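You operate a simulated robot arm through the tools that you are given. There is no shell and no other tool.

You run a simulated robot arm. Do the job below in one go: nothing can be reset, and whatever is moved stays where it is left.

## Task
Put things in order on the top of the workbench. At the end: the ribbed yellow filter stands where the red-labelled white bottle stood; the silver steel beaker stands where the ribbed yellow filter stood; the blue filter stands on top of the yellow count card; the white swab stands where the silver steel beaker stood; the red-labelled white bottle stands where the blue filter stood; whatever was shut is shut again. Leave all else as you found it, and nothing knocked over.

The check looks at the end state, three seconds after you hand in, the way a careful person would. Anything else that was tipped, shoved, dropped, spilled or broken makes it a failure.

## Robot
A 7-joint arm with a two-finger parallel gripper, fixed in place. Base frame: the origin is at the foot of the arm, x ahead of it, y to its left, z up; the work surface is at about z = 860. Readings come in mm, rad, newtons and seconds.
With the tool pointing down near the work surface it reaches from about 100 to 640 mm from the base axis. Its first joint turns from -1.152 to 1.152 rad. Payload 1.57 kg.
The tool frame sits at the grasp point between the pads (the TCP): z along the fingers, y along the line on which they close. The tips reach 30 mm beyond it. Largest opening 80 mm; finger width 17, thickness 12; the body of the gripper, 40 by 82 mm, starts 80 mm behind the TCP.
Orientation is that of the tool frame in the base frame, as a unit quaternion [w, x, y, z]. With the fingers straight down and closing along the base's y, the tool's x points along the base's -x, its y along +y and its z along -z.

## Interface
- The arm moves only by the tool drive_tool. Its argument "commands" is one flat list of numbers, 7 for each row, row after row: the finger opening in mm, from 0 to 80, then the shift along the tool's x, y, z in units of 30 mm (1.0 is 30 mm), then the turn, a rotation vector about the tool's x, y, z in units of 5 degrees (1.0 is 5 degrees). In form: [fingers, x, y, z, rx, ry, rz, fingers, x, y, z, rx, ry, rz, ...]. A call has 1 to 20 rows; each row shifts and turns the commanded pose from where the row before left it, along the tool's axes as they then stand. A call with a number of a shift or a turn outside -1 to 1 is refused whole. Each row takes 0.2 s and may step no farther than 50 mm and 0.15 rad from the row before; otherwise, or with a gripper value out of range, the whole call is refused. Where a pose cannot be reached the arm comes as near as it can. A force on the tool above 40 N (or 10 N above the force at the start of the call, whichever is more), or a blocked arm, ends the call early, and 0.2 s more pass. The fingers move at their own pace (about 72 mm/s each) and stop on an object; they squeeze with about 40 N. The grip force told is the motor's: it shows also when the fingers shut on nothing. Time passes only in rows, and 0.2 s behind the last, so rows that do not move let the fingers close. It gives the time, the measured TCP pose, the force on the tool (base axes), the opening and the grip force at its end, in the units of the frame above (readings bear some noise), with the torque about the TCP (base axes, N m) and any sound that the robot's microphone picked up.
- Cameras (640 x 400 px; columns grow to the right, rows downward): "scene" is fixed at [46.3, 444.7, 1418.5]; the picture's right is [-0.79, -0.61, 0.00], its down [-0.40, 0.51, -0.77] and it looks along [0.47, -0.60, -0.64] (base axes); focal length 282 px, centre (320, 200). "wrist" rides on the gripper at [72, -7, -122] in the tool frame; the picture's right is [0.09, 1.00, 0.00], its down [-0.84, 0.08, -0.54] and it looks along [-0.54, 0.05, 0.84] (tool axes); focal length 238 px, centre (320, 200). There is no depth. A picture from a camera that has moved, and an enlarged one, comes with that camera's place and axes in the base frame and with its lens. The place of the scene camera against the robot may be out by one fixed shift of up to 18 mm in any direction.
- get_image(camera): a new picture of that camera. The clock stands still meanwhile.
- enlarge(camera, box): a new picture of the part [left, top, right, bottom] of that camera's present view, enlarged. The clock stands still meanwhile.
- hand_in(): hands the job in; it is judged then, once.

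Places have to be worked out from the pictures, the camera data and where the tool is seen. Open the gripper and draw the arm clear of the work before you hand the job in, unless the task says otherwise.

The tools are called after "Emit:" by a JSON object that holds its "name" and its "arguments". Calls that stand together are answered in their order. drive_tool: Moves the arm, as the interface text tells. Its arguments: {"type":"object","properties":{"commands":{"type":"array","items":{"type":"number"}}},"required":["commands"]} The other tools are called the same way: get_image (camera) takes a picture; enlarge (camera, box) takes an enlarged picture of a part of a camera's view; hand_in () hands the job in.

At the start:

```text
time_s: 0.0
position: [438.5, 193.0, 1148.9]
tcp_rot: [0.001, 0.0, 1.0, 0.0]
force: [0.0, 0.8, 0.3]
moment: [0.02, 0.02, 0.01]
grip_width: 80.1
grip_force: 0.0
```

scene: 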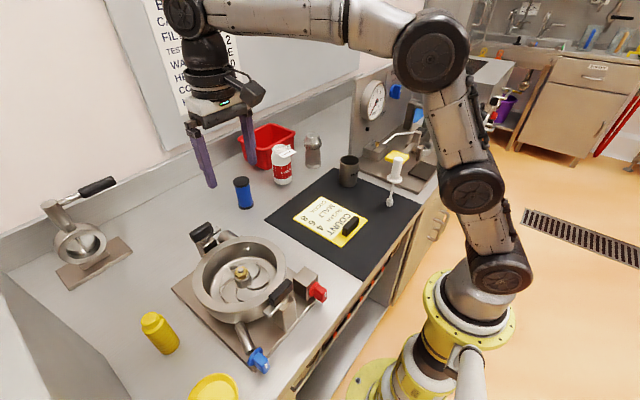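
wrist: 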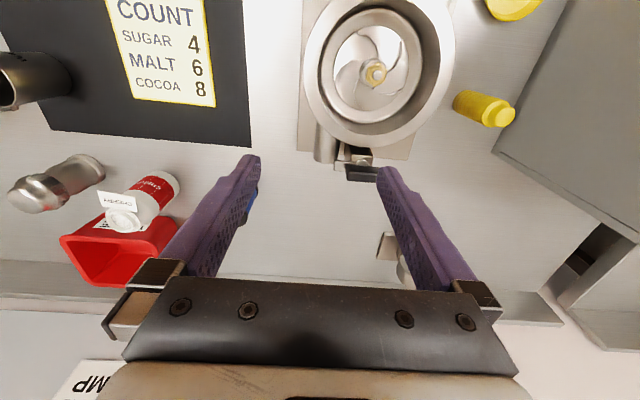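

I start with close looks at the scene to identify every object and its place before moving anything.

Emit:
{"name": "enlarge", "arguments": {"camera": "scene", "box": [220, 110, 440, 250]}}

Emit:
{"name": "enlarge", "arguments": {"camera": "scene", "box": [120, 220, 340, 400]}}

Emit:
{"name": "enlarge", "arguments": {"camera": "scene", "box": [340, 60, 540, 220]}}

Emit:
{"name": "enlarge", "arguments": {"camera": "scene", "box": [0, 100, 220, 400]}}

Emit:
{"name": "get_image", "arguments": {"camera": "wrist"}}

```text
2.86 times, centred on (330, 180) of scene
camera zoom: at [46.3, 444.7, 1418.5], right [-0.79, -0.61, 0.0], down [-0.4, 0.51, -0.77], along [0.47, -0.6, -0.64], focal length 804 px, centre (291, 257)
```

zoom: 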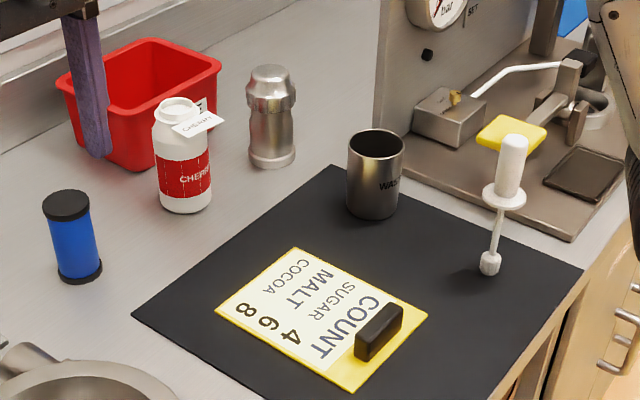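

```text
2.22 times, centred on (230, 310) of scene
camera zoom: at [46.3, 444.7, 1418.5], right [-0.79, -0.61, 0.0], down [-0.4, 0.51, -0.77], along [0.47, -0.6, -0.64], focal length 626 px, centre (520, -44)
```

zoom: 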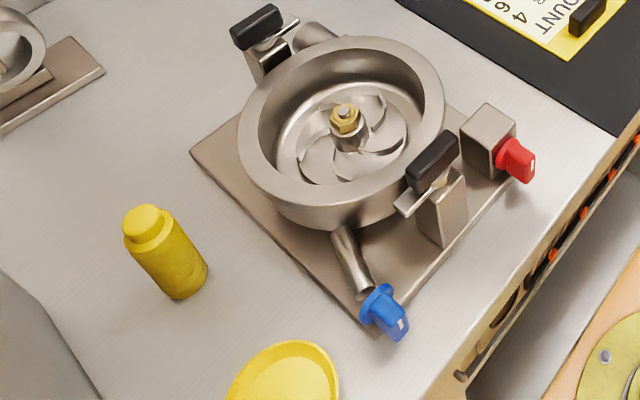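

```text
2.50 times, centred on (440, 140) of scene
camera zoom: at [46.3, 444.7, 1418.5], right [-0.79, -0.61, 0.0], down [-0.4, 0.51, -0.77], along [0.47, -0.6, -0.64], focal length 704 px, centre (20, 350)
```

zoom: 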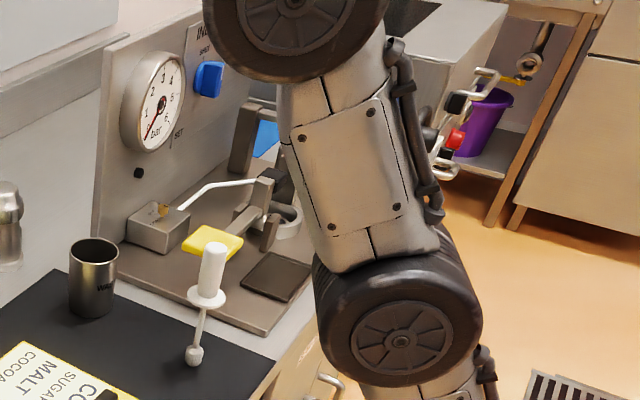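

```text
1.33 times, centred on (110, 250) of scene
camera zoom: at [46.3, 444.7, 1418.5], right [-0.79, -0.61, 0.0], down [-0.4, 0.51, -0.77], along [0.47, -0.6, -0.64], focal length 375 px, centre (600, 133)
```

zoom: 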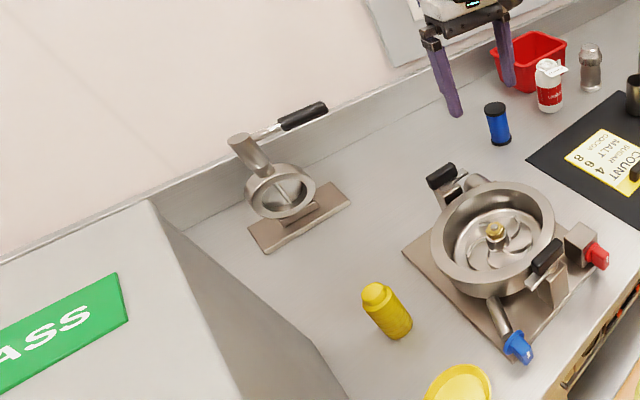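

```text
taken
camera wrist: at [366.6, 187.9, 1268.9], right [-0.09, 1.0, 0.0], down [0.84, 0.08, 0.54], along [0.54, 0.05, -0.84], focal length 238 px, centre (320, 200)
```

wrist: 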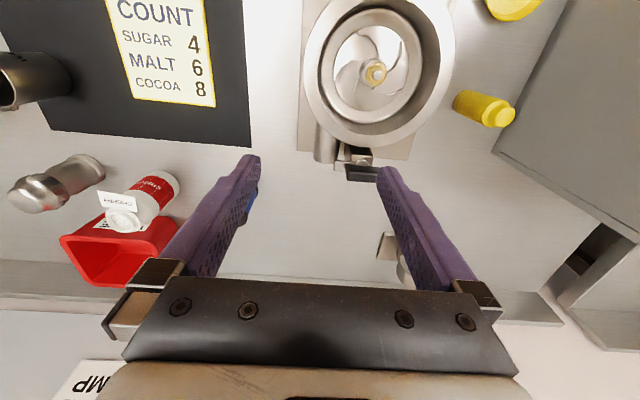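

The scene shows: blue filter near (612, 79), bottle near (609, -80), steel cup near (431, -207), swab near (276, -196), yellow filter near (410, 435), by the scene camera. I move the tool at height to the -y side to view those things accurately with the wrist camera.

Emit:
{"name": "drive_tool", "arguments": {"commands": [80, 0, -0.9, 0, 0, 0, 0, 80, 0, -0.9, 0, 0, 0, 0, 80, 0, -0.9, 0, 0, 0, 0, 80, 0, -0.9, 0, 0, 0, 0, 80, 0, -0.9, 0, 0, 0, 0, 80, 0, -0.9, 0, 0, 0, 0, 80, 0, -0.9, 0, 0, 0, 0]}}

Emit:
{"name": "get_image", "arguments": {"camera": "wrist"}}

Emit:
{"name": "get_image", "arguments": {"camera": "scene"}}

```text
time_s: 1.6
position: [439.2, 4.4, 1148.0]
tcp_rot: [0.0, -0.001, 1.0, 0.0]
force: [0.9, -0.7, 0.2]
moment: [0.01, 0.02, -0.02]
grip_width: 80.0
grip_force: 0.1
```

```text
taken
camera wrist: at [367.4, -1.7, 1267.9], right [-0.09, 1.0, 0.0], down [0.84, 0.08, 0.54], along [0.54, 0.05, -0.84], focal length 238 px, centre (320, 200)
```

wrist: 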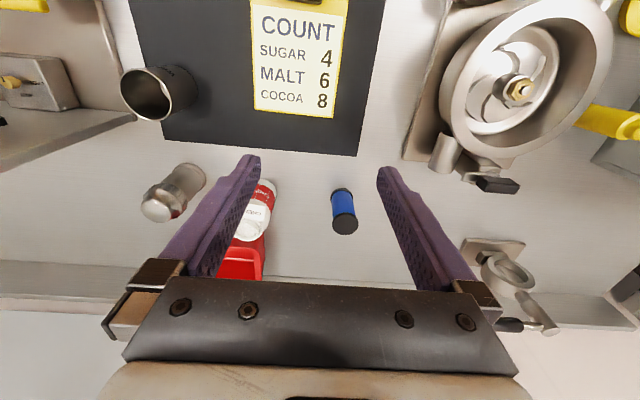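

```text
taken
```

scene: 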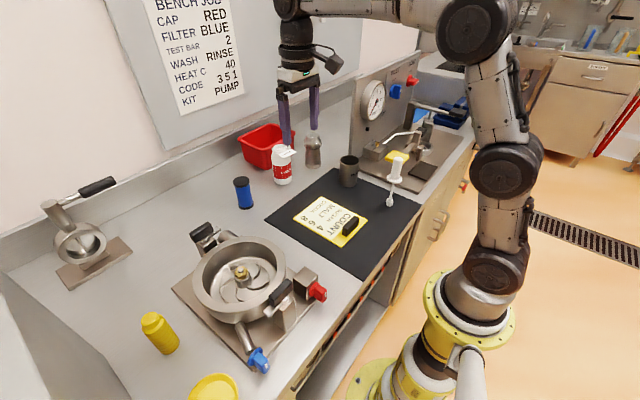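

The wrist view puts the blue filter's base near (606, 62), about 44 mm wide and about 100 mm tall. I move above it, staying clear at z = 1050, and check the alignment.

Emit:
{"name": "drive_tool", "arguments": {"commands": [80, -0.928, 0.32, 0.54, 0, 0, 0, 80, -0.928, 0.32, 0.54, 0, 0, 0, 80, -0.928, 0.32, 0.54, 0, 0, 0, 80, -0.928, 0.32, 0.54, 0, 0, 0, 80, -0.928, 0.32, 0.54, 0, 0, 0, 80, -0.928, 0.32, 0.54, 0, 0, 0]}}

Emit:
{"name": "get_image", "arguments": {"camera": "wrist"}}

Emit:
{"name": "get_image", "arguments": {"camera": "scene"}}

```text
time_s: 3.0
position: [604.7, 62.5, 1051.7]
tcp_rot: [0.002, 0.001, 1.0, 0.001]
force: [-0.3, -0.1, 0.2]
moment: [0.01, 0.01, -0.01]
grip_width: 79.9
grip_force: 0.0
```

```text
taken
camera wrist: at [532.9, 56.9, 1172.0], right [-0.09, 1.0, 0.0], down [0.84, 0.08, 0.54], along [0.54, 0.05, -0.84], focal length 238 px, centre (320, 200)
```

wrist: 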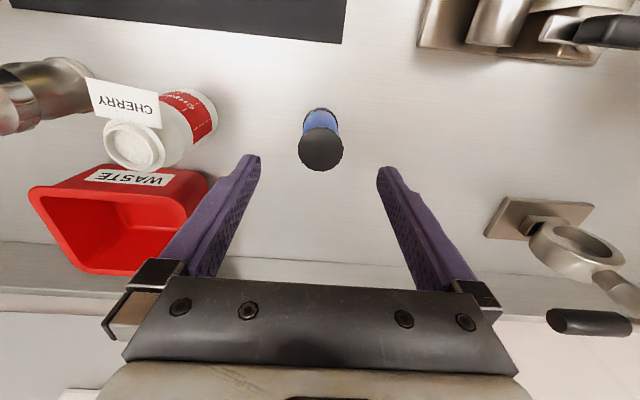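

```text
taken
```

scene: 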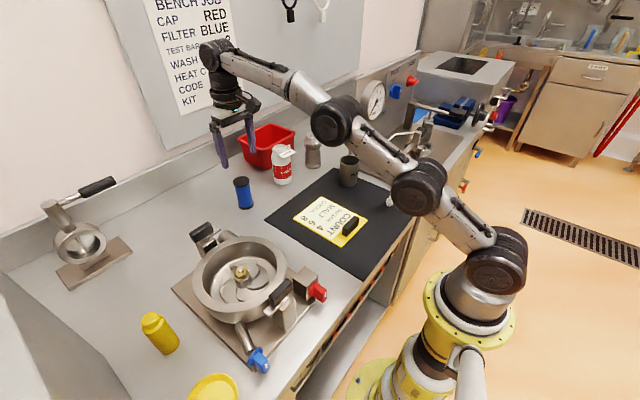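

The filter is nearly below the tool; I enlarge the wrist view to measure the remaining offset.

Emit:
{"name": "enlarge", "arguments": {"camera": "wrist", "box": [270, 80, 370, 180]}}

Emit:
{"name": "enlarge", "arguments": {"camera": "wrist", "box": [0, 40, 260, 290]}}

```text
4.00 times, centred on (320, 130) of wrist
camera zoom: at [532.9, 56.9, 1172.0], right [-0.09, 1.0, 0.0], down [0.84, 0.08, 0.54], along [0.54, 0.05, -0.84], focal length 953 px, centre (320, 480)
```

zoom: 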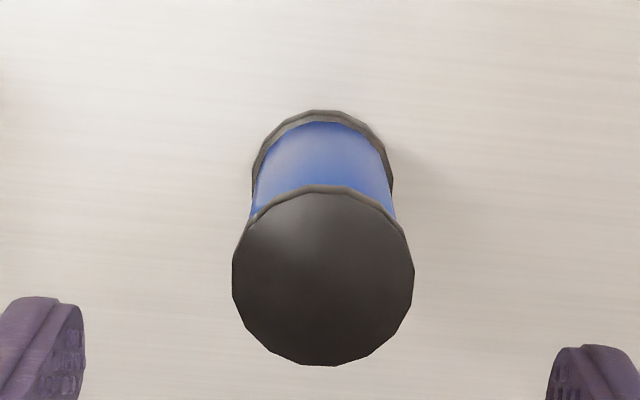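

```text
1.60 times, centred on (130, 165) of wrist
camera zoom: at [532.9, 56.9, 1172.0], right [-0.09, 1.0, 0.0], down [0.84, 0.08, 0.54], along [0.54, 0.05, -0.84], focal length 381 px, centre (624, 256)
```

zoom: 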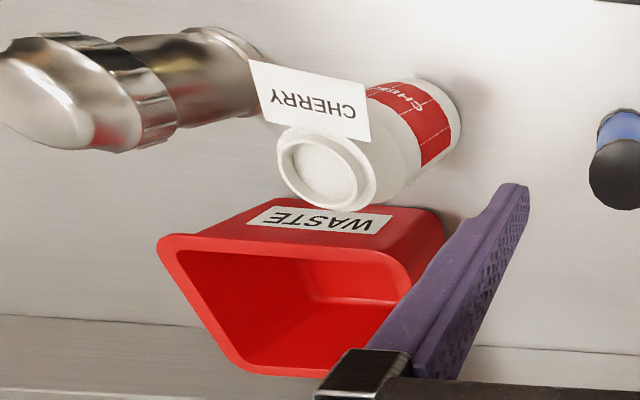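

The filter's centre works out at about (617, 65), 45 mm wide, top at z ≈ 946. I line up, descend to z ≈ 906 and check once more before closing.

Emit:
{"name": "drive_tool", "arguments": {"commands": [80, -0.383, 0.113, 0, 0, 0, 0, 80, 0, 0, 0.9, 0, 0, 0, 80, 0, 0, 0.9, 0, 0, 0]}}

Emit:
{"name": "get_image", "arguments": {"camera": "wrist"}}

```text
time_s: 3.8
position: [612.0, 65.9, 994.6]
tcp_rot: [0.001, -0.001, 1.0, 0.0]
force: [0.2, 0.0, 0.1]
moment: [-0.01, 0.03, 0.01]
grip_width: 79.9
grip_force: 0.0
out of reach, approached as far as the arm can: row 1
```

```text
taken
camera wrist: at [539.3, 59.7, 1115.3], right [-0.09, 1.0, 0.0], down [0.84, 0.08, 0.54], along [0.54, 0.05, -0.84], focal length 238 px, centre (320, 200)
```

wrist: 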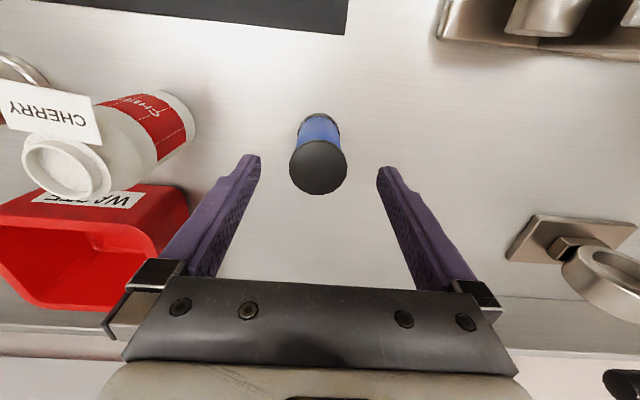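

The alignment is good in y and about 6 mm short in x because the reach is limited at height. I descend the rest while adding x on the way, then look before closing.

Emit:
{"name": "drive_tool", "arguments": {"commands": [80, 0, 0, 1.0, 0, 0, 0, 80, -0.1, -0.03, 1.0, 0, 0, 0, 80, -0.1, 0, 1.0, 0, 0, 0]}}

Emit:
{"name": "get_image", "arguments": {"camera": "wrist"}}

```text
time_s: 4.6
position: [619.0, 63.9, 904.0]
tcp_rot: [0.0, 0.0, 1.0, 0.0]
force: [-0.5, 0.0, -1.2]
moment: [-0.01, 0.01, -0.02]
grip_width: 80.0
grip_force: 0.0
```

```text
taken
camera wrist: at [545.8, 58.3, 1024.9], right [-0.09, 1.0, 0.0], down [0.84, 0.08, 0.54], along [0.54, 0.05, -0.84], focal length 238 px, centre (320, 200)
```

wrist: 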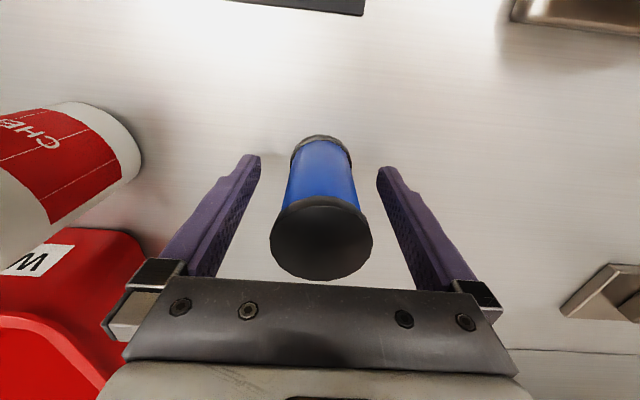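

The filter sits centred between the fingers at z ≈ 904. I close the fingers.

Emit:
{"name": "drive_tool", "arguments": {"commands": [30, 0, 0, 0, 0, 0, 0, 30, 0, 0, 0, 0, 0, 0, 30, 0, 0, 0, 0, 0, 0, 30, 0, 0, 0, 0, 0, 0]}}

```text
time_s: 5.6
position: [617.3, 64.8, 905.0]
tcp_rot: [0.0, 0.0, 1.0, 0.0]
force: [0.2, 0.0, 0.4]
moment: [0.0, 0.04, 0.03]
grip_width: 43.9
grip_force: 39.8
```

The filter is held (43.9 mm). I lift it straight up, then carry it over the card's free area around (395, -32) and look again.

Emit:
{"name": "drive_tool", "arguments": {"commands": [30, 0, 0, -0.6, 0, 0, 0, 30, 0.1, 0, -1.0, 0, 0, 0, 30, 0.2, 0, -1.0, 0, 0, 0, 30, 0.8, -0.4, 0, 0, 0, 0, 30, 0.9, -0.404, 0, 0, 0, 0, 30, 0.9, -0.404, 0, 0, 0, 0, 30, 0.9, -0.404, 0, 0, 0, 0, 30, 0.9, -0.404, 0, 0, 0, 0, 30, 0.9, -0.404, 0, 0, 0, 0, 30, 0.9, -0.404, 0, 0, 0, 0, 30, 0.9, -0.404, 0, 0, 0, 0]}}

Emit:
{"name": "get_image", "arguments": {"camera": "wrist"}}

Emit:
{"name": "get_image", "arguments": {"camera": "scene"}}

```text
time_s: 8.0
position: [396.3, -32.9, 982.4]
tcp_rot: [0.0, -0.001, 1.0, 0.0]
force: [-0.5, 0.1, -0.6]
moment: [0.01, 0.04, 0.0]
grip_width: 43.8
grip_force: 39.7
```

```text
taken
camera wrist: at [323.2, -39.0, 1102.9], right [-0.09, 1.0, 0.0], down [0.84, 0.08, 0.54], along [0.54, 0.05, -0.84], focal length 238 px, centre (320, 200)
```

wrist: 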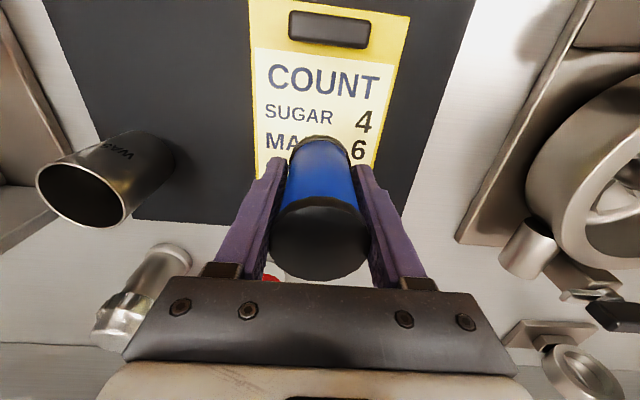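

```text
taken
```

scene: 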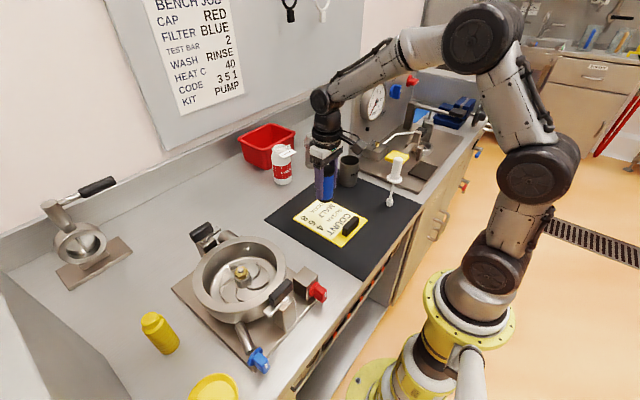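

The held filter is over the card's middle-free area (card spans x ≈ 293–462, y ≈ -97–33; black clip at x ≈ 311). I descend most of the way and then in tiny steps feel for contact.

Emit:
{"name": "drive_tool", "arguments": {"commands": [30, 0, 0, 0.9, 0, 0, 0, 30, 0, 0, 0.9, 0, 0, 0, 30, 0, 0, 0.4, 0, 0, 0]}}

Emit:
{"name": "enlarge", "arguments": {"camera": "scene", "box": [270, 140, 400, 250]}}

```text
time_s: 8.8
position: [395.5, -33.4, 916.8]
tcp_rot: [0.0, 0.0, 1.0, 0.0]
force: [-0.3, 0.2, -1.1]
moment: [0.01, -0.02, 0.04]
grip_width: 44.0
grip_force: 39.9
```

```text
3.64 times, centred on (335, 195) of scene
camera zoom: at [46.3, 444.7, 1418.5], right [-0.79, -0.61, 0.0], down [-0.4, 0.51, -0.77], along [0.47, -0.6, -0.64], focal length 1024 px, centre (266, 218)
```

zoom: 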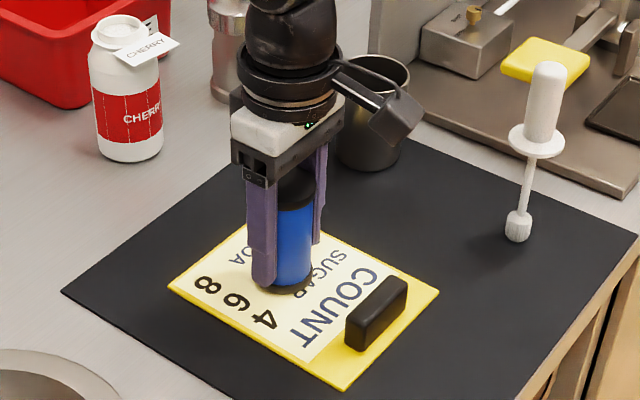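

Still about 5–10 mm above the card by my estimate. I step down slowly.

Emit:
{"name": "drive_tool", "arguments": {"commands": [30, 0, 0, 0.06, 0, 0, 0, 30, 0, 0, 0.06, 0, 0, 0, 30, 0, 0, 0.06, 0, 0, 0]}}

```text
time_s: 9.6
position: [394.5, -32.5, 912.7]
tcp_rot: [0.0, 0.0, 1.0, 0.0]
force: [-1.2, 0.0, 1.5]
moment: [0.0, -0.02, 0.02]
grip_width: 44.0
grip_force: 39.9
```

No clear contact yet; I continue one small step at a time.

Emit:
{"name": "drive_tool", "arguments": {"commands": [30, 0, 0, 0.05, 0, 0, 0]}}

Emit:
{"name": "enlarge", "arguments": {"camera": "scene", "box": [300, 170, 370, 230]}}

```text
time_s: 10.0
position: [395.8, -32.4, 911.1]
tcp_rot: [0.0, 0.0, 1.0, 0.0]
force: [-4.1, -0.1, 13.3]
moment: [0.04, 0.24, 0.0]
grip_width: 43.9
grip_force: 39.7
```

```text
6.67 times, centred on (335, 200) of scene
camera zoom: at [46.0, 444.7, 1418.5], right [-0.79, -0.61, 0.0], down [-0.4, 0.51, -0.77], along [0.47, -0.6, -0.64], focal length 1877 px, centre (220, 200)
```

zoom: 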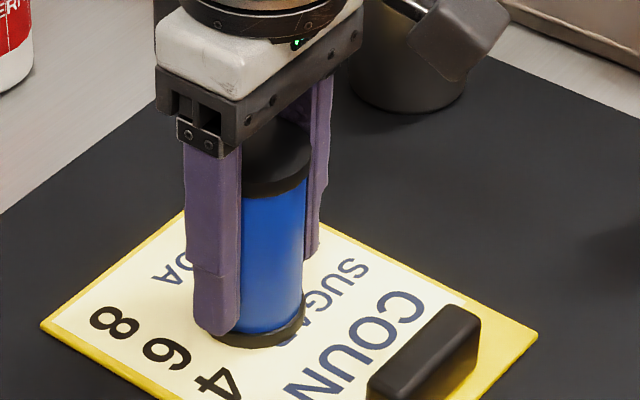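

Contact at z ≈ 911 (13 N up). I ease off half a millimetre, open the fingers, and then lift straight up.

Emit:
{"name": "drive_tool", "arguments": {"commands": [30, 0, 0, -0.02, 0, 0, 0, 70, 0, 0, 0, 0, 0, 0, 70, 0, 0, 0, 0, 0, 0, 70, 0, 0, 0, 0, 0, 0]}}

Emit:
{"name": "enlarge", "arguments": {"camera": "scene", "box": [300, 160, 370, 230]}}

```text
time_s: 11.0
position: [396.0, -32.9, 911.1]
tcp_rot: [-0.001, 0.0, 1.0, 0.0]
force: [0.4, -0.4, 0.0]
moment: [0.0, -0.02, 0.0]
grip_width: 70.0
grip_force: 0.0
```

```text
5.71 times, centred on (335, 195) of scene
camera zoom: at [46.3, 444.7, 1418.5], right [-0.79, -0.61, 0.0], down [-0.4, 0.51, -0.77], along [0.47, -0.6, -0.64], focal length 1609 px, centre (234, 229)
```

zoom: 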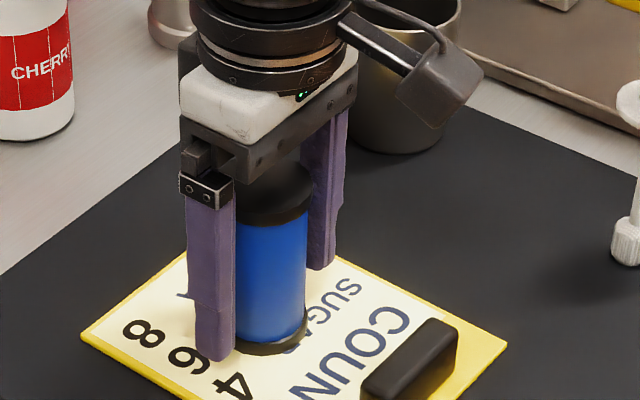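

The filter stands on the card. I lift clear and hover near the bottle to measure it.

Emit:
{"name": "drive_tool", "arguments": {"commands": [70, 0, 0, -1.0, 0, 0, 0, 70, 0, 0, -1.0, 0, 0, 0, 80, 0, 0, -1.0, 0, 0, 0, 80, 0, 0, -1.0, 0, 0, 0, 80, -0.91, -0.255, -0.27, 0, 0, 0, 80, -0.91, -0.255, -0.27, 0, 0, 0, 80, -0.91, -0.255, -0.27, 0, 0, 0, 80, -0.91, -0.255, -0.27, 0, 0, 0, 80, -0.91, -0.255, -0.27, 0, 0, 0, 80, -0.91, -0.255, -0.27, 0, 0, 0]}}

Emit:
{"name": "get_image", "arguments": {"camera": "wrist"}}

Emit:
{"name": "get_image", "arguments": {"camera": "scene"}}

```text
time_s: 13.2
position: [558.2, -78.8, 1079.4]
tcp_rot: [0.0, -0.001, 1.0, 0.001]
force: [-0.1, -1.3, -0.2]
moment: [0.01, 0.03, 0.0]
grip_width: 80.1
grip_force: 0.1
```

```text
taken
camera wrist: at [487.4, -84.9, 1199.9], right [-0.09, 1.0, 0.0], down [0.84, 0.08, 0.54], along [0.54, 0.05, -0.84], focal length 238 px, centre (320, 200)
```

wrist: 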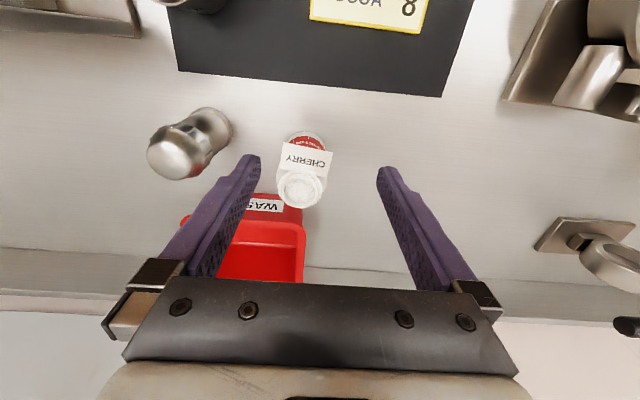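

```text
taken
```

scene: 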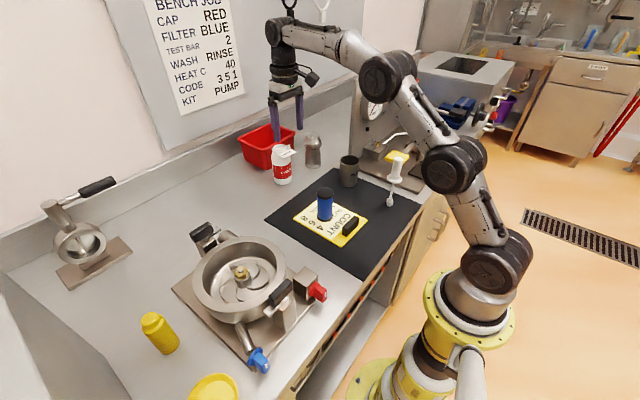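

Emit:
{"name": "enlarge", "arguments": {"camera": "wrist", "box": [250, 115, 370, 215]}}

Emit:
{"name": "enlarge", "arguments": {"camera": "scene", "box": [250, 120, 340, 200]}}

```text
4.00 times, centred on (310, 165) of wrist
camera zoom: at [487.4, -84.9, 1199.9], right [-0.09, 1.0, 0.0], down [0.84, 0.08, 0.54], along [0.54, 0.05, -0.84], focal length 953 px, centre (360, 340)
```

zoom: 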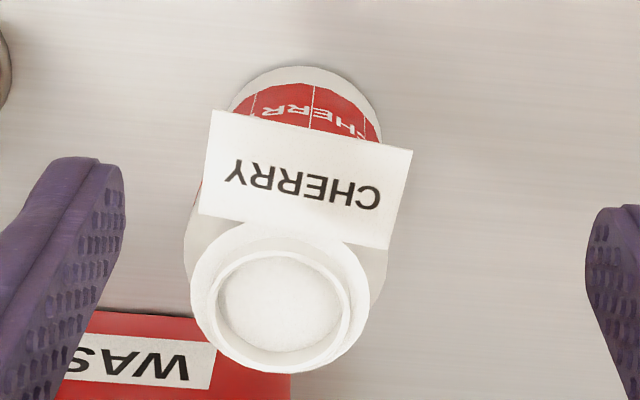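

```text
5.00 times, centred on (295, 160) of scene
camera zoom: at [46.2, 444.7, 1418.5], right [-0.79, -0.61, 0.0], down [-0.4, 0.51, -0.77], along [0.47, -0.6, -0.64], focal length 1408 px, centre (445, 400)
```

zoom: 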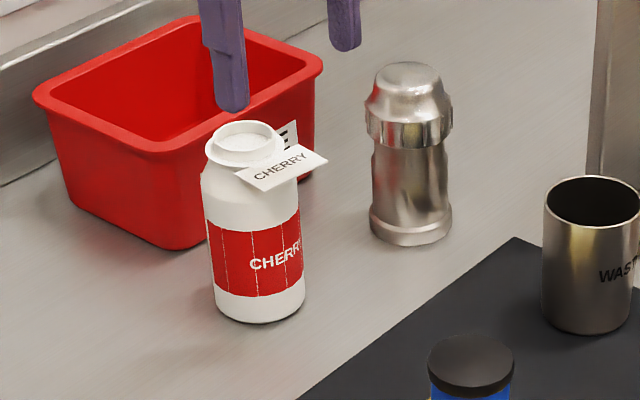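

The bottle is about 59 mm wide, near (619, -94), top at z ≈ 977 and open, with a tag sticking out toward the robot (-x). I move closer at safe height, centred in y, and re-measure.

Emit:
{"name": "drive_tool", "arguments": {"commands": [80, -0.667, -0.257, 0.733, 0, 0, 0, 80, -0.667, -0.257, 0.733, 0, 0, 0]}}

Emit:
{"name": "enlarge", "arguments": {"camera": "wrist", "box": [220, 80, 420, 230]}}

```text
time_s: 13.8
position: [597.8, -94.5, 1036.8]
tcp_rot: [0.001, 0.0, 1.0, 0.0]
force: [0.6, 0.4, 0.0]
moment: [0.02, 0.02, 0.01]
grip_width: 80.1
grip_force: 0.1
```

```text
2.67 times, centred on (320, 155) of wrist
camera zoom: at [527.5, -100.0, 1156.4], right [-0.09, 1.0, 0.0], down [0.84, 0.08, 0.54], along [0.54, 0.05, -0.84], focal length 636 px, centre (320, 320)
```

zoom: 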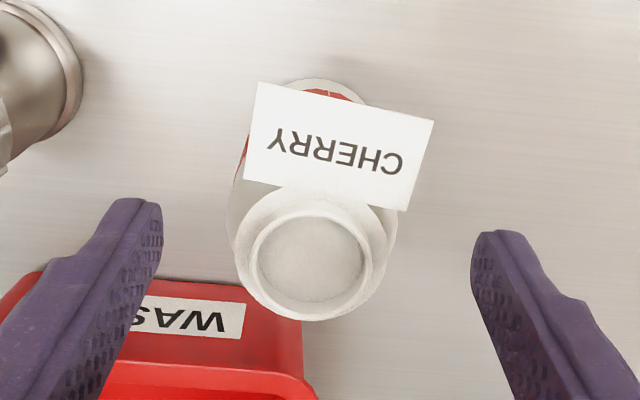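

The bottle centre is now measured as about (619.5, -95.5), i.e. 20 mm further in x and ~1.5 mm in -y. I descend straddling it, pausing to look before the final part.

Emit:
{"name": "drive_tool", "arguments": {"commands": [80, -0.25, -0.05, 0.4, 0, 0, 0, 80, -0.25, 0, 0.6, 0, 0, 0, 80, -0.17, 0, 0.8, 0, 0, 0]}}

Emit:
{"name": "get_image", "arguments": {"camera": "wrist"}}

Emit:
{"name": "enlarge", "arguments": {"camera": "scene", "box": [240, 90, 340, 200]}}

```text
time_s: 14.6
position: [618.9, -95.6, 980.9]
tcp_rot: [0.0, -0.001, 1.0, 0.001]
force: [-0.4, -0.3, 0.7]
moment: [0.03, 0.02, 0.0]
grip_width: 80.1
grip_force: 0.1
```

```text
taken
camera wrist: at [547.5, -101.8, 1101.0], right [-0.09, 1.0, 0.0], down [0.84, 0.08, 0.54], along [0.54, 0.05, -0.84], focal length 238 px, centre (320, 200)
```

wrist: 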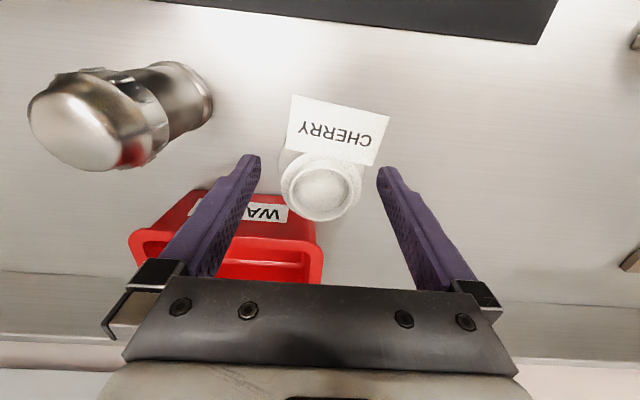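

```text
3.64 times, centred on (290, 145) of scene
camera zoom: at [46.3, 444.7, 1418.5], right [-0.79, -0.61, 0.0], down [-0.4, 0.51, -0.77], along [0.47, -0.6, -0.64], focal length 1024 px, centre (429, 400)
```

zoom: 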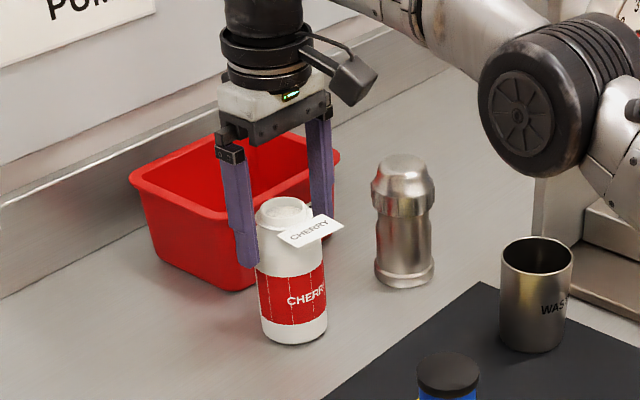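

The fingers straddle the bottle with the tag clear on the -x side. I continue down to z ≈ 908.

Emit:
{"name": "drive_tool", "arguments": {"commands": [80, -0.05, 0.0, 0.85, 0, 0, 0, 80, 0, 0, 0.85, 0, 0, 0, 80, 0, 0, 0.75, 0, 0, 0]}}

Emit:
{"name": "get_image", "arguments": {"camera": "wrist"}}

Emit:
{"name": "enlarge", "arguments": {"camera": "scene", "box": [240, 110, 340, 200]}}

```text
time_s: 15.4
position: [620.0, -95.7, 907.3]
tcp_rot: [0.0, 0.0, 1.0, 0.0]
force: [-0.9, -0.1, -1.0]
moment: [0.0, 0.0, 0.02]
grip_width: 80.0
grip_force: 0.1
```

```text
taken
camera wrist: at [548.7, -102.0, 1027.6], right [-0.09, 1.0, 0.0], down [0.84, 0.08, 0.54], along [0.54, 0.05, -0.84], focal length 238 px, centre (320, 200)
```

wrist: 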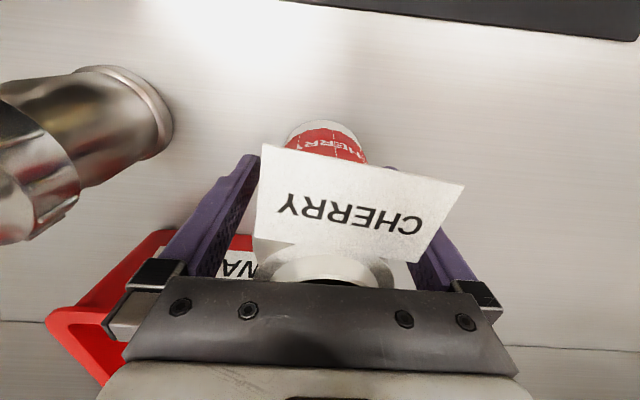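

```text
4.44 times, centred on (290, 155) of scene
camera zoom: at [46.3, 444.7, 1418.5], right [-0.79, -0.61, 0.0], down [-0.4, 0.51, -0.77], along [0.47, -0.6, -0.64], focal length 1252 px, centre (453, 400)
```

zoom: 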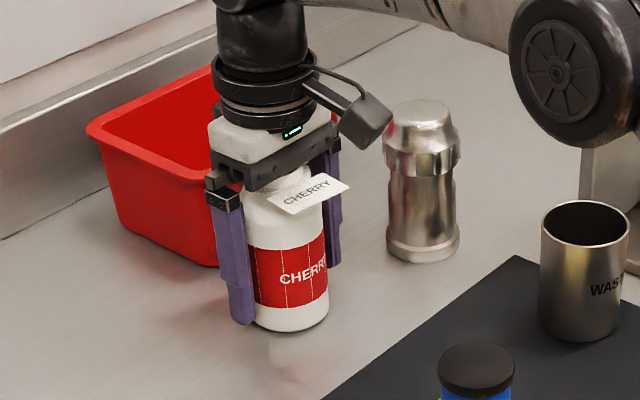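

The fingers are around the red label zone and no contact is felt; the tag corner works out about 9 mm clear of the finger. I close the fingers.

Emit:
{"name": "drive_tool", "arguments": {"commands": [45, 0, 0, 0, 0, 0, 0, 45, 0, 0, 0, 0, 0, 0, 45, 0, 0, 0, 0, 0, 0]}}

Emit:
{"name": "get_image", "arguments": {"camera": "wrist"}}

```text
time_s: 16.2
position: [619.8, -95.6, 907.4]
tcp_rot: [-0.001, 0.0, 1.0, 0.0]
force: [-0.3, 0.2, 0.2]
moment: [0.04, -0.08, 0.04]
grip_width: 59.1
grip_force: 39.9
```

```text
taken
camera wrist: at [548.7, -102.0, 1027.7], right [-0.09, 1.0, 0.0], down [0.84, 0.08, 0.54], along [0.54, 0.05, -0.84], focal length 238 px, centre (320, 200)
```

wrist: 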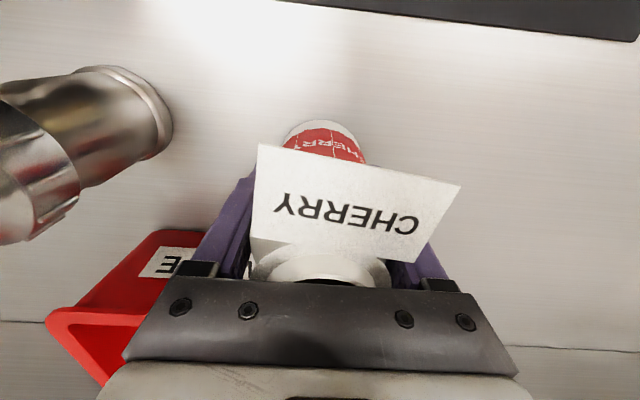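

The bottle is held (59.1 mm), its origin spot recorded as (620, -95.7). I lift it about 36 mm, slide it across to the blue filter's old spot (617.5, 64.5), keeping it level.

Emit:
{"name": "drive_tool", "arguments": {"commands": [45, 0, 0, -0.4, 0, 0, 0, 45, 0, 0, -0.6, 0, 0, 0, 45, 0, 0.2, -0.2, 0, 0, 0, 45, 0.02, 0.5, 0, 0, 0, 0, 45, 0.02, 0.7, 0, 0, 0, 0, 45, 0.02, 0.7, 0, 0, 0, 0, 45, 0.02, 0.7, 0, 0, 0, 0, 45, 0, 0.7, 0, 0, 0, 0, 45, 0, 0.7, 0, 0, 0, 0, 45, 0, 0.6, 0, 0, 0, 0, 45, 0, 0.4, 0, 0, 0, 0, 45, 0, 0.137, 0, 0, 0, 0]}}

Emit:
{"name": "get_image", "arguments": {"camera": "wrist"}}

Emit:
{"name": "get_image", "arguments": {"camera": "scene"}}

```text
time_s: 18.8
position: [616.9, 65.7, 944.0]
tcp_rot: [-0.001, 0.0, 1.0, 0.0]
force: [0.0, -0.2, -2.4]
moment: [0.03, -0.01, 0.01]
grip_width: 58.9
grip_force: 39.9
```

```text
taken
camera wrist: at [545.6, 59.3, 1063.7], right [-0.09, 1.0, 0.0], down [0.84, 0.08, 0.54], along [0.54, 0.05, -0.84], focal length 238 px, centre (320, 200)
```

wrist: 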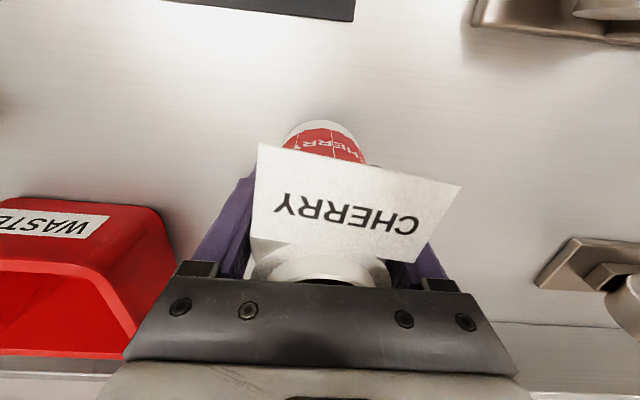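

```text
taken
```

scene: 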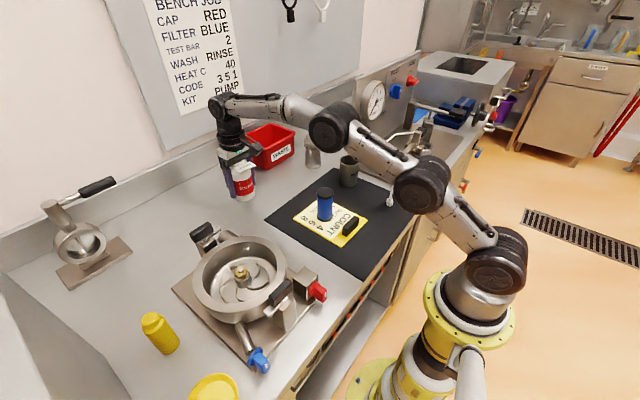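

The bottle is over the blue filter's old spot. I lower 32 mm and then feel for contact.

Emit:
{"name": "drive_tool", "arguments": {"commands": [45, 0, -0.02, 0.5, 0, 0, 0, 45, 0, 0, 0.5, 0, 0, 0, 45, 0, 0, 0.1, 0, 0, 0, 45, 0, 0, 0.03, 0, 0, 0]}}

```text
time_s: 19.8
position: [617.8, 62.6, 909.3]
tcp_rot: [0.0, 0.0, 1.0, 0.0]
force: [-0.3, -0.5, -3.4]
moment: [-0.01, 0.0, -0.01]
grip_width: 59.1
grip_force: 39.8
```

About 2 mm above the surface. I continue in 1 mm steps.

Emit:
{"name": "drive_tool", "arguments": {"commands": [45, 0, 0.02, 0.035, 0, 0, 0]}}

```text
time_s: 20.2
position: [617.2, 66.1, 908.0]
tcp_rot: [0.0, 0.0, 1.0, 0.0]
force: [0.4, 0.3, -2.8]
moment: [0.03, -0.02, 0.0]
grip_width: 58.9
grip_force: 40.1
```

Emit:
{"name": "drive_tool", "arguments": {"commands": [45, 0, 0, 0.03, 0, 0, 0]}}

```text
time_s: 20.6
position: [617.7, 64.2, 907.9]
tcp_rot: [0.0, 0.0, 1.0, -0.001]
force: [-0.6, -0.3, -2.7]
moment: [-0.05, 0.03, 0.01]
grip_width: 58.9
grip_force: 40.2
```

Still no contact (force -2.7 N is the bottle's weight). Another small step.

Emit:
{"name": "drive_tool", "arguments": {"commands": [45, 0, 0, 0.03, 0, 0, 0]}}

```text
time_s: 21.0
position: [618.2, 64.9, 907.1]
tcp_rot: [0.001, 0.001, 1.0, -0.001]
force: [-0.7, 0.2, 0.1]
moment: [0.0, 0.15, 0.0]
grip_width: 58.8
grip_force: 40.0
```

The weight has come off, so the bottle is on the surface. I open the fingers and look.

Emit:
{"name": "drive_tool", "arguments": {"commands": [80, 0, 0, 0, 0, 0, 0, 80, 0, 0, 0, 0, 0, 0, 80, 0, 0, 0, 0, 0, 0]}}

Emit:
{"name": "get_image", "arguments": {"camera": "wrist"}}

Emit:
{"name": "enlarge", "arguments": {"camera": "scene", "box": [190, 110, 300, 220]}}

```text
time_s: 21.8
position: [617.4, 64.7, 906.6]
tcp_rot: [0.0, 0.0, 1.0, 0.001]
force: [0.5, 0.6, 0.5]
moment: [0.0, 0.06, 0.0]
grip_width: 79.9
grip_force: 0.1
```

```text
taken
camera wrist: at [546.2, 58.8, 1027.0], right [-0.09, 1.0, 0.0], down [0.84, 0.08, 0.54], along [0.54, 0.05, -0.84], focal length 238 px, centre (320, 200)
```

wrist: 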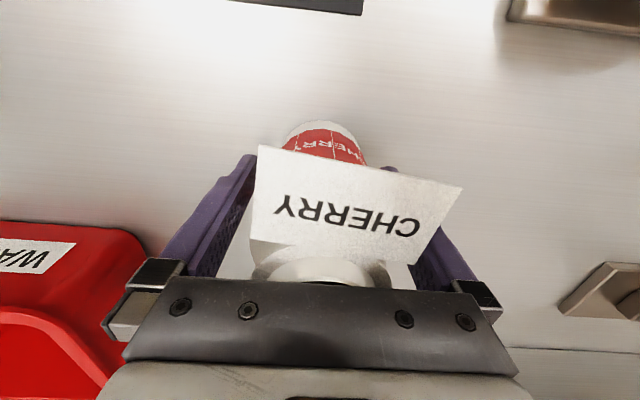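

```text
3.64 times, centred on (245, 165) of scene
camera zoom: at [46.3, 444.7, 1418.5], right [-0.79, -0.61, 0.0], down [-0.4, 0.51, -0.77], along [0.47, -0.6, -0.64], focal length 1024 px, centre (593, 327)
```

zoom: 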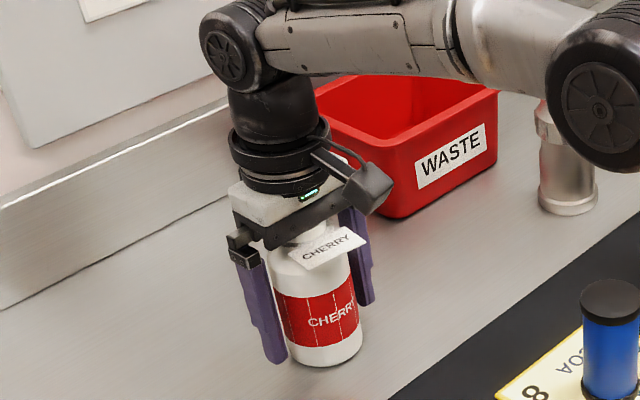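

The bottle stands free. I lift straight off it, then travel high toward the yellow filter at about (413, 430), stopping short to look (there is a tall box at y > 505 and a pot plate at y < 366).

Emit:
{"name": "drive_tool", "arguments": {"commands": [80, 0, 0, -0.9, 0, 0, 0, 80, 0, 0, -0.9, 0, 0, 0, 80, 0, 0, -0.9, 0, 0, 0, 80, 0, 0, -0.9, 0, 0, 0, 80, 0.4, 0, -0.5, 0, 0, 0]}}

Emit:
{"name": "get_image", "arguments": {"camera": "scene"}}

```text
time_s: 23.0
position: [604.4, 64.2, 1029.5]
tcp_rot: [-0.001, -0.001, 1.0, 0.0]
force: [-0.3, -0.4, -0.5]
moment: [0.02, 0.03, -0.01]
grip_width: 79.9
grip_force: 0.0
```

```text
taken
```

scene: 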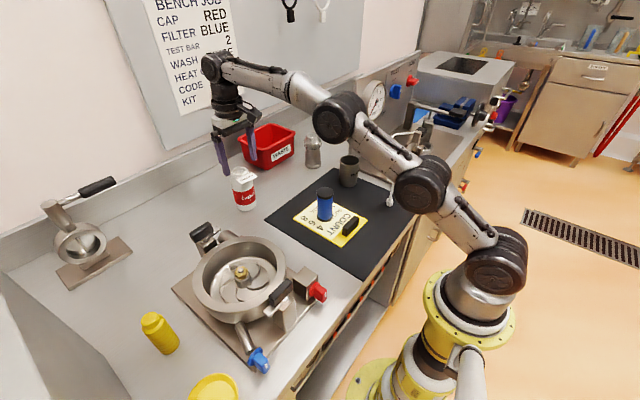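

The bottle stands upright at the blue filter's old spot. Now I travel to the left side, stopping at about (440, 370, 1090) to view the yellow filter.

Emit:
{"name": "drive_tool", "arguments": {"commands": [80, 0.5, 0.927, -0.182, 0, 0, 0, 80, 0.5, 0.927, -0.182, 0, 0, 0, 80, 0.5, 0.927, -0.182, 0, 0, 0, 80, 0.5, 0.927, -0.182, 0, 0, 0, 80, 0.5, 0.927, -0.182, 0, 0, 0, 80, 0.5, 0.927, -0.182, 0, 0, 0, 80, 0.5, 0.927, -0.182, 0, 0, 0, 80, 0.5, 0.927, -0.182, 0, 0, 0, 80, 0.5, 0.927, -0.182, 0, 0, 0, 80, 0.5, 0.927, -0.182, 0, 0, 0, 80, 0.5, 0.927, -0.182, 0, 0, 0]}}

Emit:
{"name": "get_image", "arguments": {"camera": "wrist"}}

Emit:
{"name": "get_image", "arguments": {"camera": "scene"}}

```text
time_s: 25.4
position: [439.4, 370.5, 1089.2]
tcp_rot: [0.0, 0.0, 1.0, 0.0]
force: [-0.5, 1.0, -0.1]
moment: [0.01, 0.01, 0.0]
grip_width: 80.2
grip_force: 0.0
```

```text
taken
camera wrist: at [368.1, 364.9, 1210.3], right [-0.09, 1.0, 0.0], down [0.84, 0.08, 0.54], along [0.54, 0.05, -0.84], focal length 238 px, centre (320, 200)
```

wrist: 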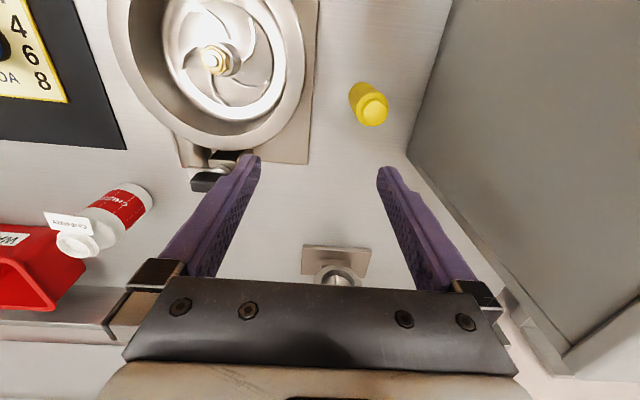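

```text
taken
```

scene: 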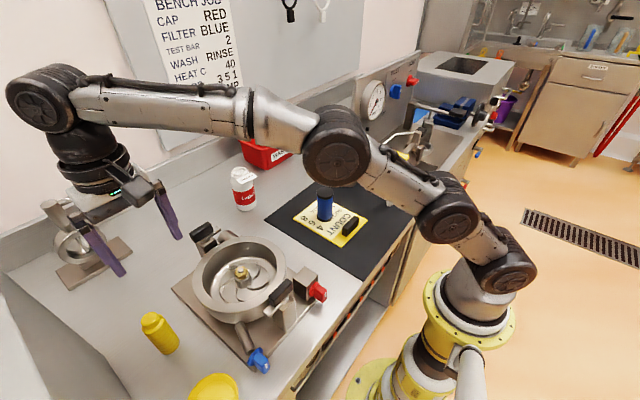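

The box face is at y ≈ 508 (corner x ≈ 489, top z ≈ 1157). I enlarge the yellow filter for an exact fix.

Emit:
{"name": "enlarge", "arguments": {"camera": "wrist", "box": [320, 60, 420, 140]}}

Emit:
{"name": "enlarge", "arguments": {"camera": "scene", "box": [120, 290, 220, 400]}}

```text
5.00 times, centred on (370, 100) of wrist
camera zoom: at [368.1, 364.9, 1210.3], right [-0.09, 1.0, 0.0], down [0.84, 0.08, 0.54], along [0.54, 0.05, -0.84], focal length 1192 px, centre (70, 700)
```

zoom: 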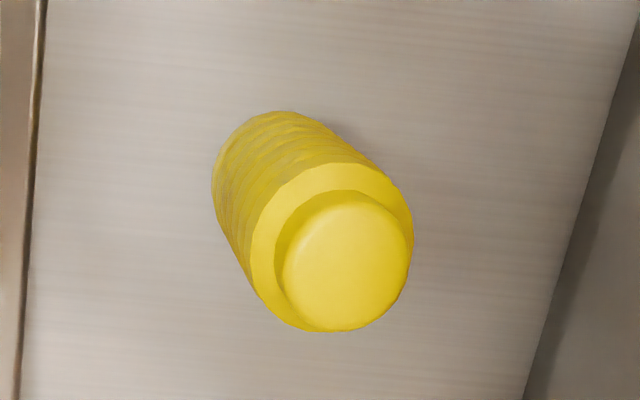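

```text
3.64 times, centred on (170, 345) of scene
camera zoom: at [46.3, 444.7, 1418.5], right [-0.79, -0.61, 0.0], down [-0.4, 0.51, -0.77], along [0.47, -0.6, -0.64], focal length 1024 px, centre (866, -327)
```

zoom: 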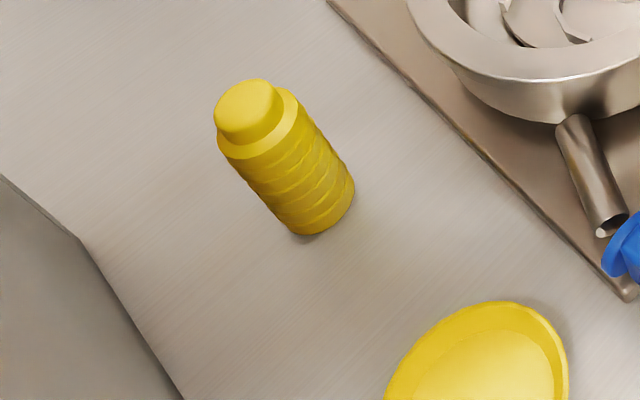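

The yellow filter is measured at about (418.5, 425), ~37 mm wide, top z ≈ 965. I move over it at the same height and check alignment.

Emit:
{"name": "drive_tool", "arguments": {"commands": [80, 0.358, 0.912, 0.3, 0, 0, 0, 80, 0.358, 0.912, 0.7, 0, 0, 0]}}

Emit:
{"name": "get_image", "arguments": {"camera": "wrist"}}

Emit:
{"name": "get_image", "arguments": {"camera": "scene"}}

```text
time_s: 26.0
position: [419.3, 426.3, 1059.4]
tcp_rot: [0.0, 0.001, 1.0, 0.0]
force: [0.3, 0.6, 0.3]
moment: [-0.01, -0.01, 0.0]
grip_width: 80.1
grip_force: 0.0
```

```text
taken
camera wrist: at [347.0, 420.1, 1180.1], right [-0.09, 1.0, 0.0], down [0.84, 0.08, 0.54], along [0.54, 0.05, -0.84], focal length 238 px, centre (320, 200)
```

wrist: 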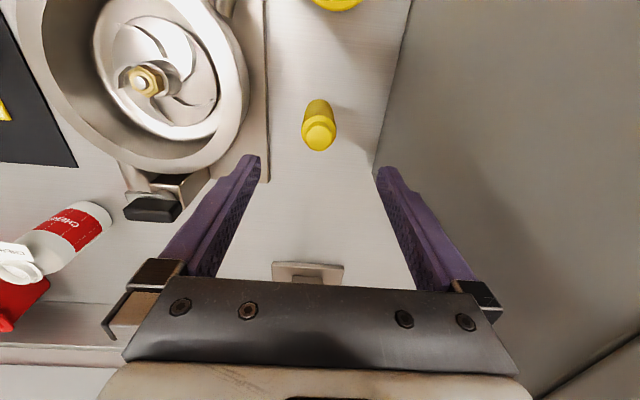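

```text
taken
```

scene: 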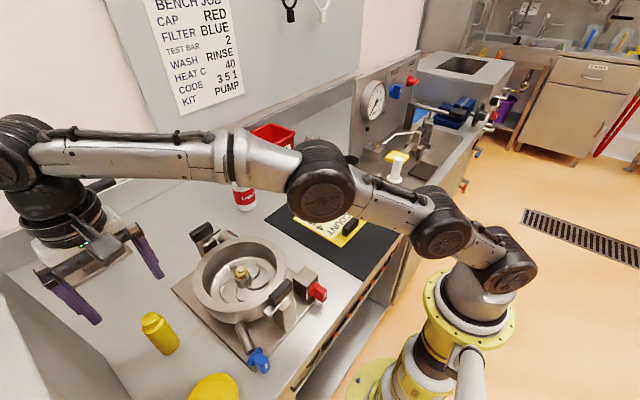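

Emit:
{"name": "enlarge", "arguments": {"camera": "wrist", "box": [270, 85, 370, 165]}}

```text
5.00 times, centred on (320, 125) of wrist
camera zoom: at [347.0, 420.1, 1180.1], right [-0.09, 1.0, 0.0], down [0.84, 0.08, 0.54], along [0.54, 0.05, -0.84], focal length 1192 px, centre (320, 575)
```

zoom: 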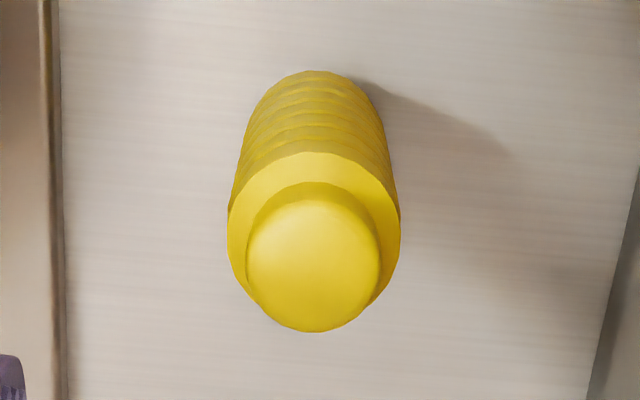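

The filter is within ~2 mm of the tool axis. I narrow the opening to 64 mm for side clearance and descend in two parts.

Emit:
{"name": "drive_tool", "arguments": {"commands": [64, 0.03, -0.055, 0.9, 0, 0, 0, 64, 0, 0, 0.9, 0, 0, 0, 64, 0, 0, 0.7, 0, 0, 0]}}

Emit:
{"name": "get_image", "arguments": {"camera": "wrist"}}

Emit:
{"name": "get_image", "arguments": {"camera": "scene"}}

```text
time_s: 26.8
position: [417.3, 423.9, 984.7]
tcp_rot: [0.001, 0.0, 1.0, 0.0]
force: [-0.4, -0.6, -0.2]
moment: [0.04, 0.02, 0.01]
grip_width: 64.0
grip_force: 0.1
```

```text
taken
camera wrist: at [346.2, 417.6, 1105.0], right [-0.09, 1.0, 0.0], down [0.84, 0.08, 0.54], along [0.54, 0.05, -0.84], focal length 238 px, centre (320, 200)
```

wrist: 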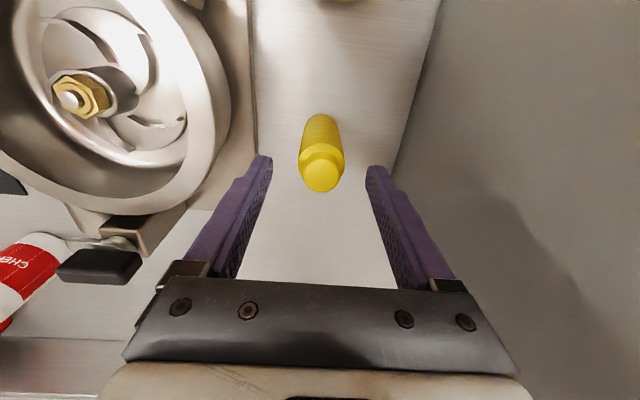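

```text
taken
```

scene: 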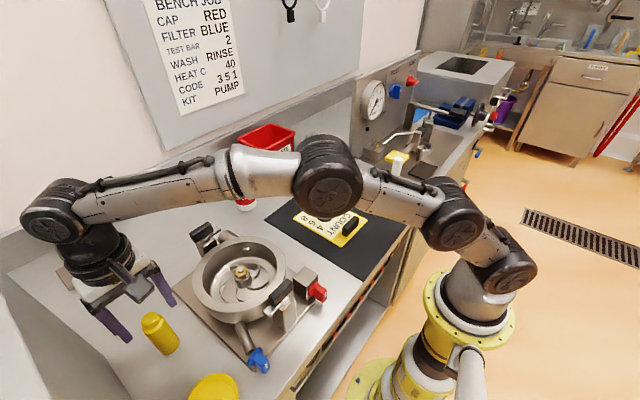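

The filter is centred between the fingers. I descend to z ≈ 912.

Emit:
{"name": "drive_tool", "arguments": {"commands": [64, 0, 0, 0.8, 0, 0, 0, 64, 0, 0, 0.8, 0, 0, 0, 64, 0, 0, 0.8, 0, 0, 0]}}

Emit:
{"name": "get_image", "arguments": {"camera": "wrist"}}

Emit:
{"name": "get_image", "arguments": {"camera": "scene"}}

```text
time_s: 27.6
position: [420.0, 424.0, 913.3]
tcp_rot: [0.001, -0.001, 1.0, 0.0]
force: [0.0, -1.3, 0.5]
moment: [0.02, -0.01, 0.01]
grip_width: 63.8
grip_force: 0.1
```

```text
taken
camera wrist: at [347.1, 417.5, 1033.7], right [-0.09, 1.0, 0.0], down [0.84, 0.08, 0.54], along [0.54, 0.05, -0.84], focal length 238 px, centre (320, 200)
```

wrist: 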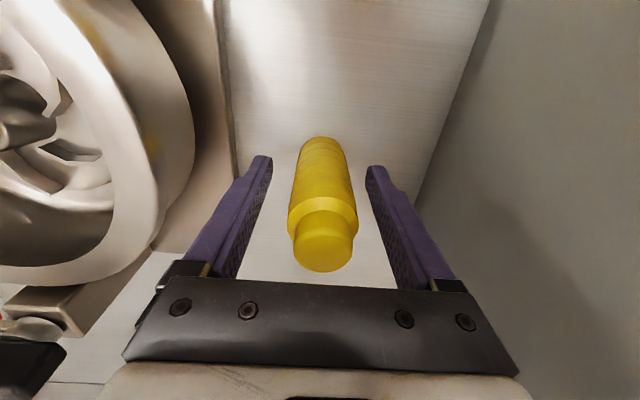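

```text
taken
```

scene: 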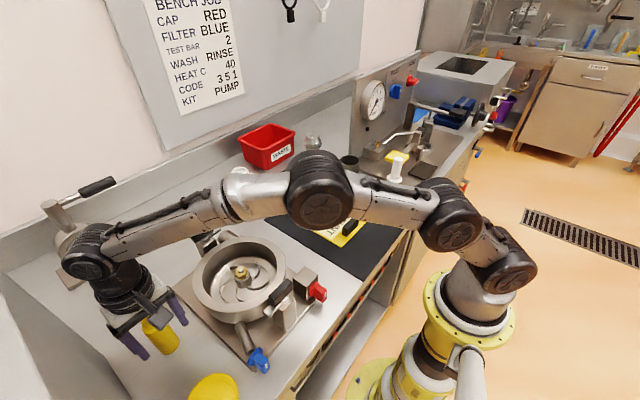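

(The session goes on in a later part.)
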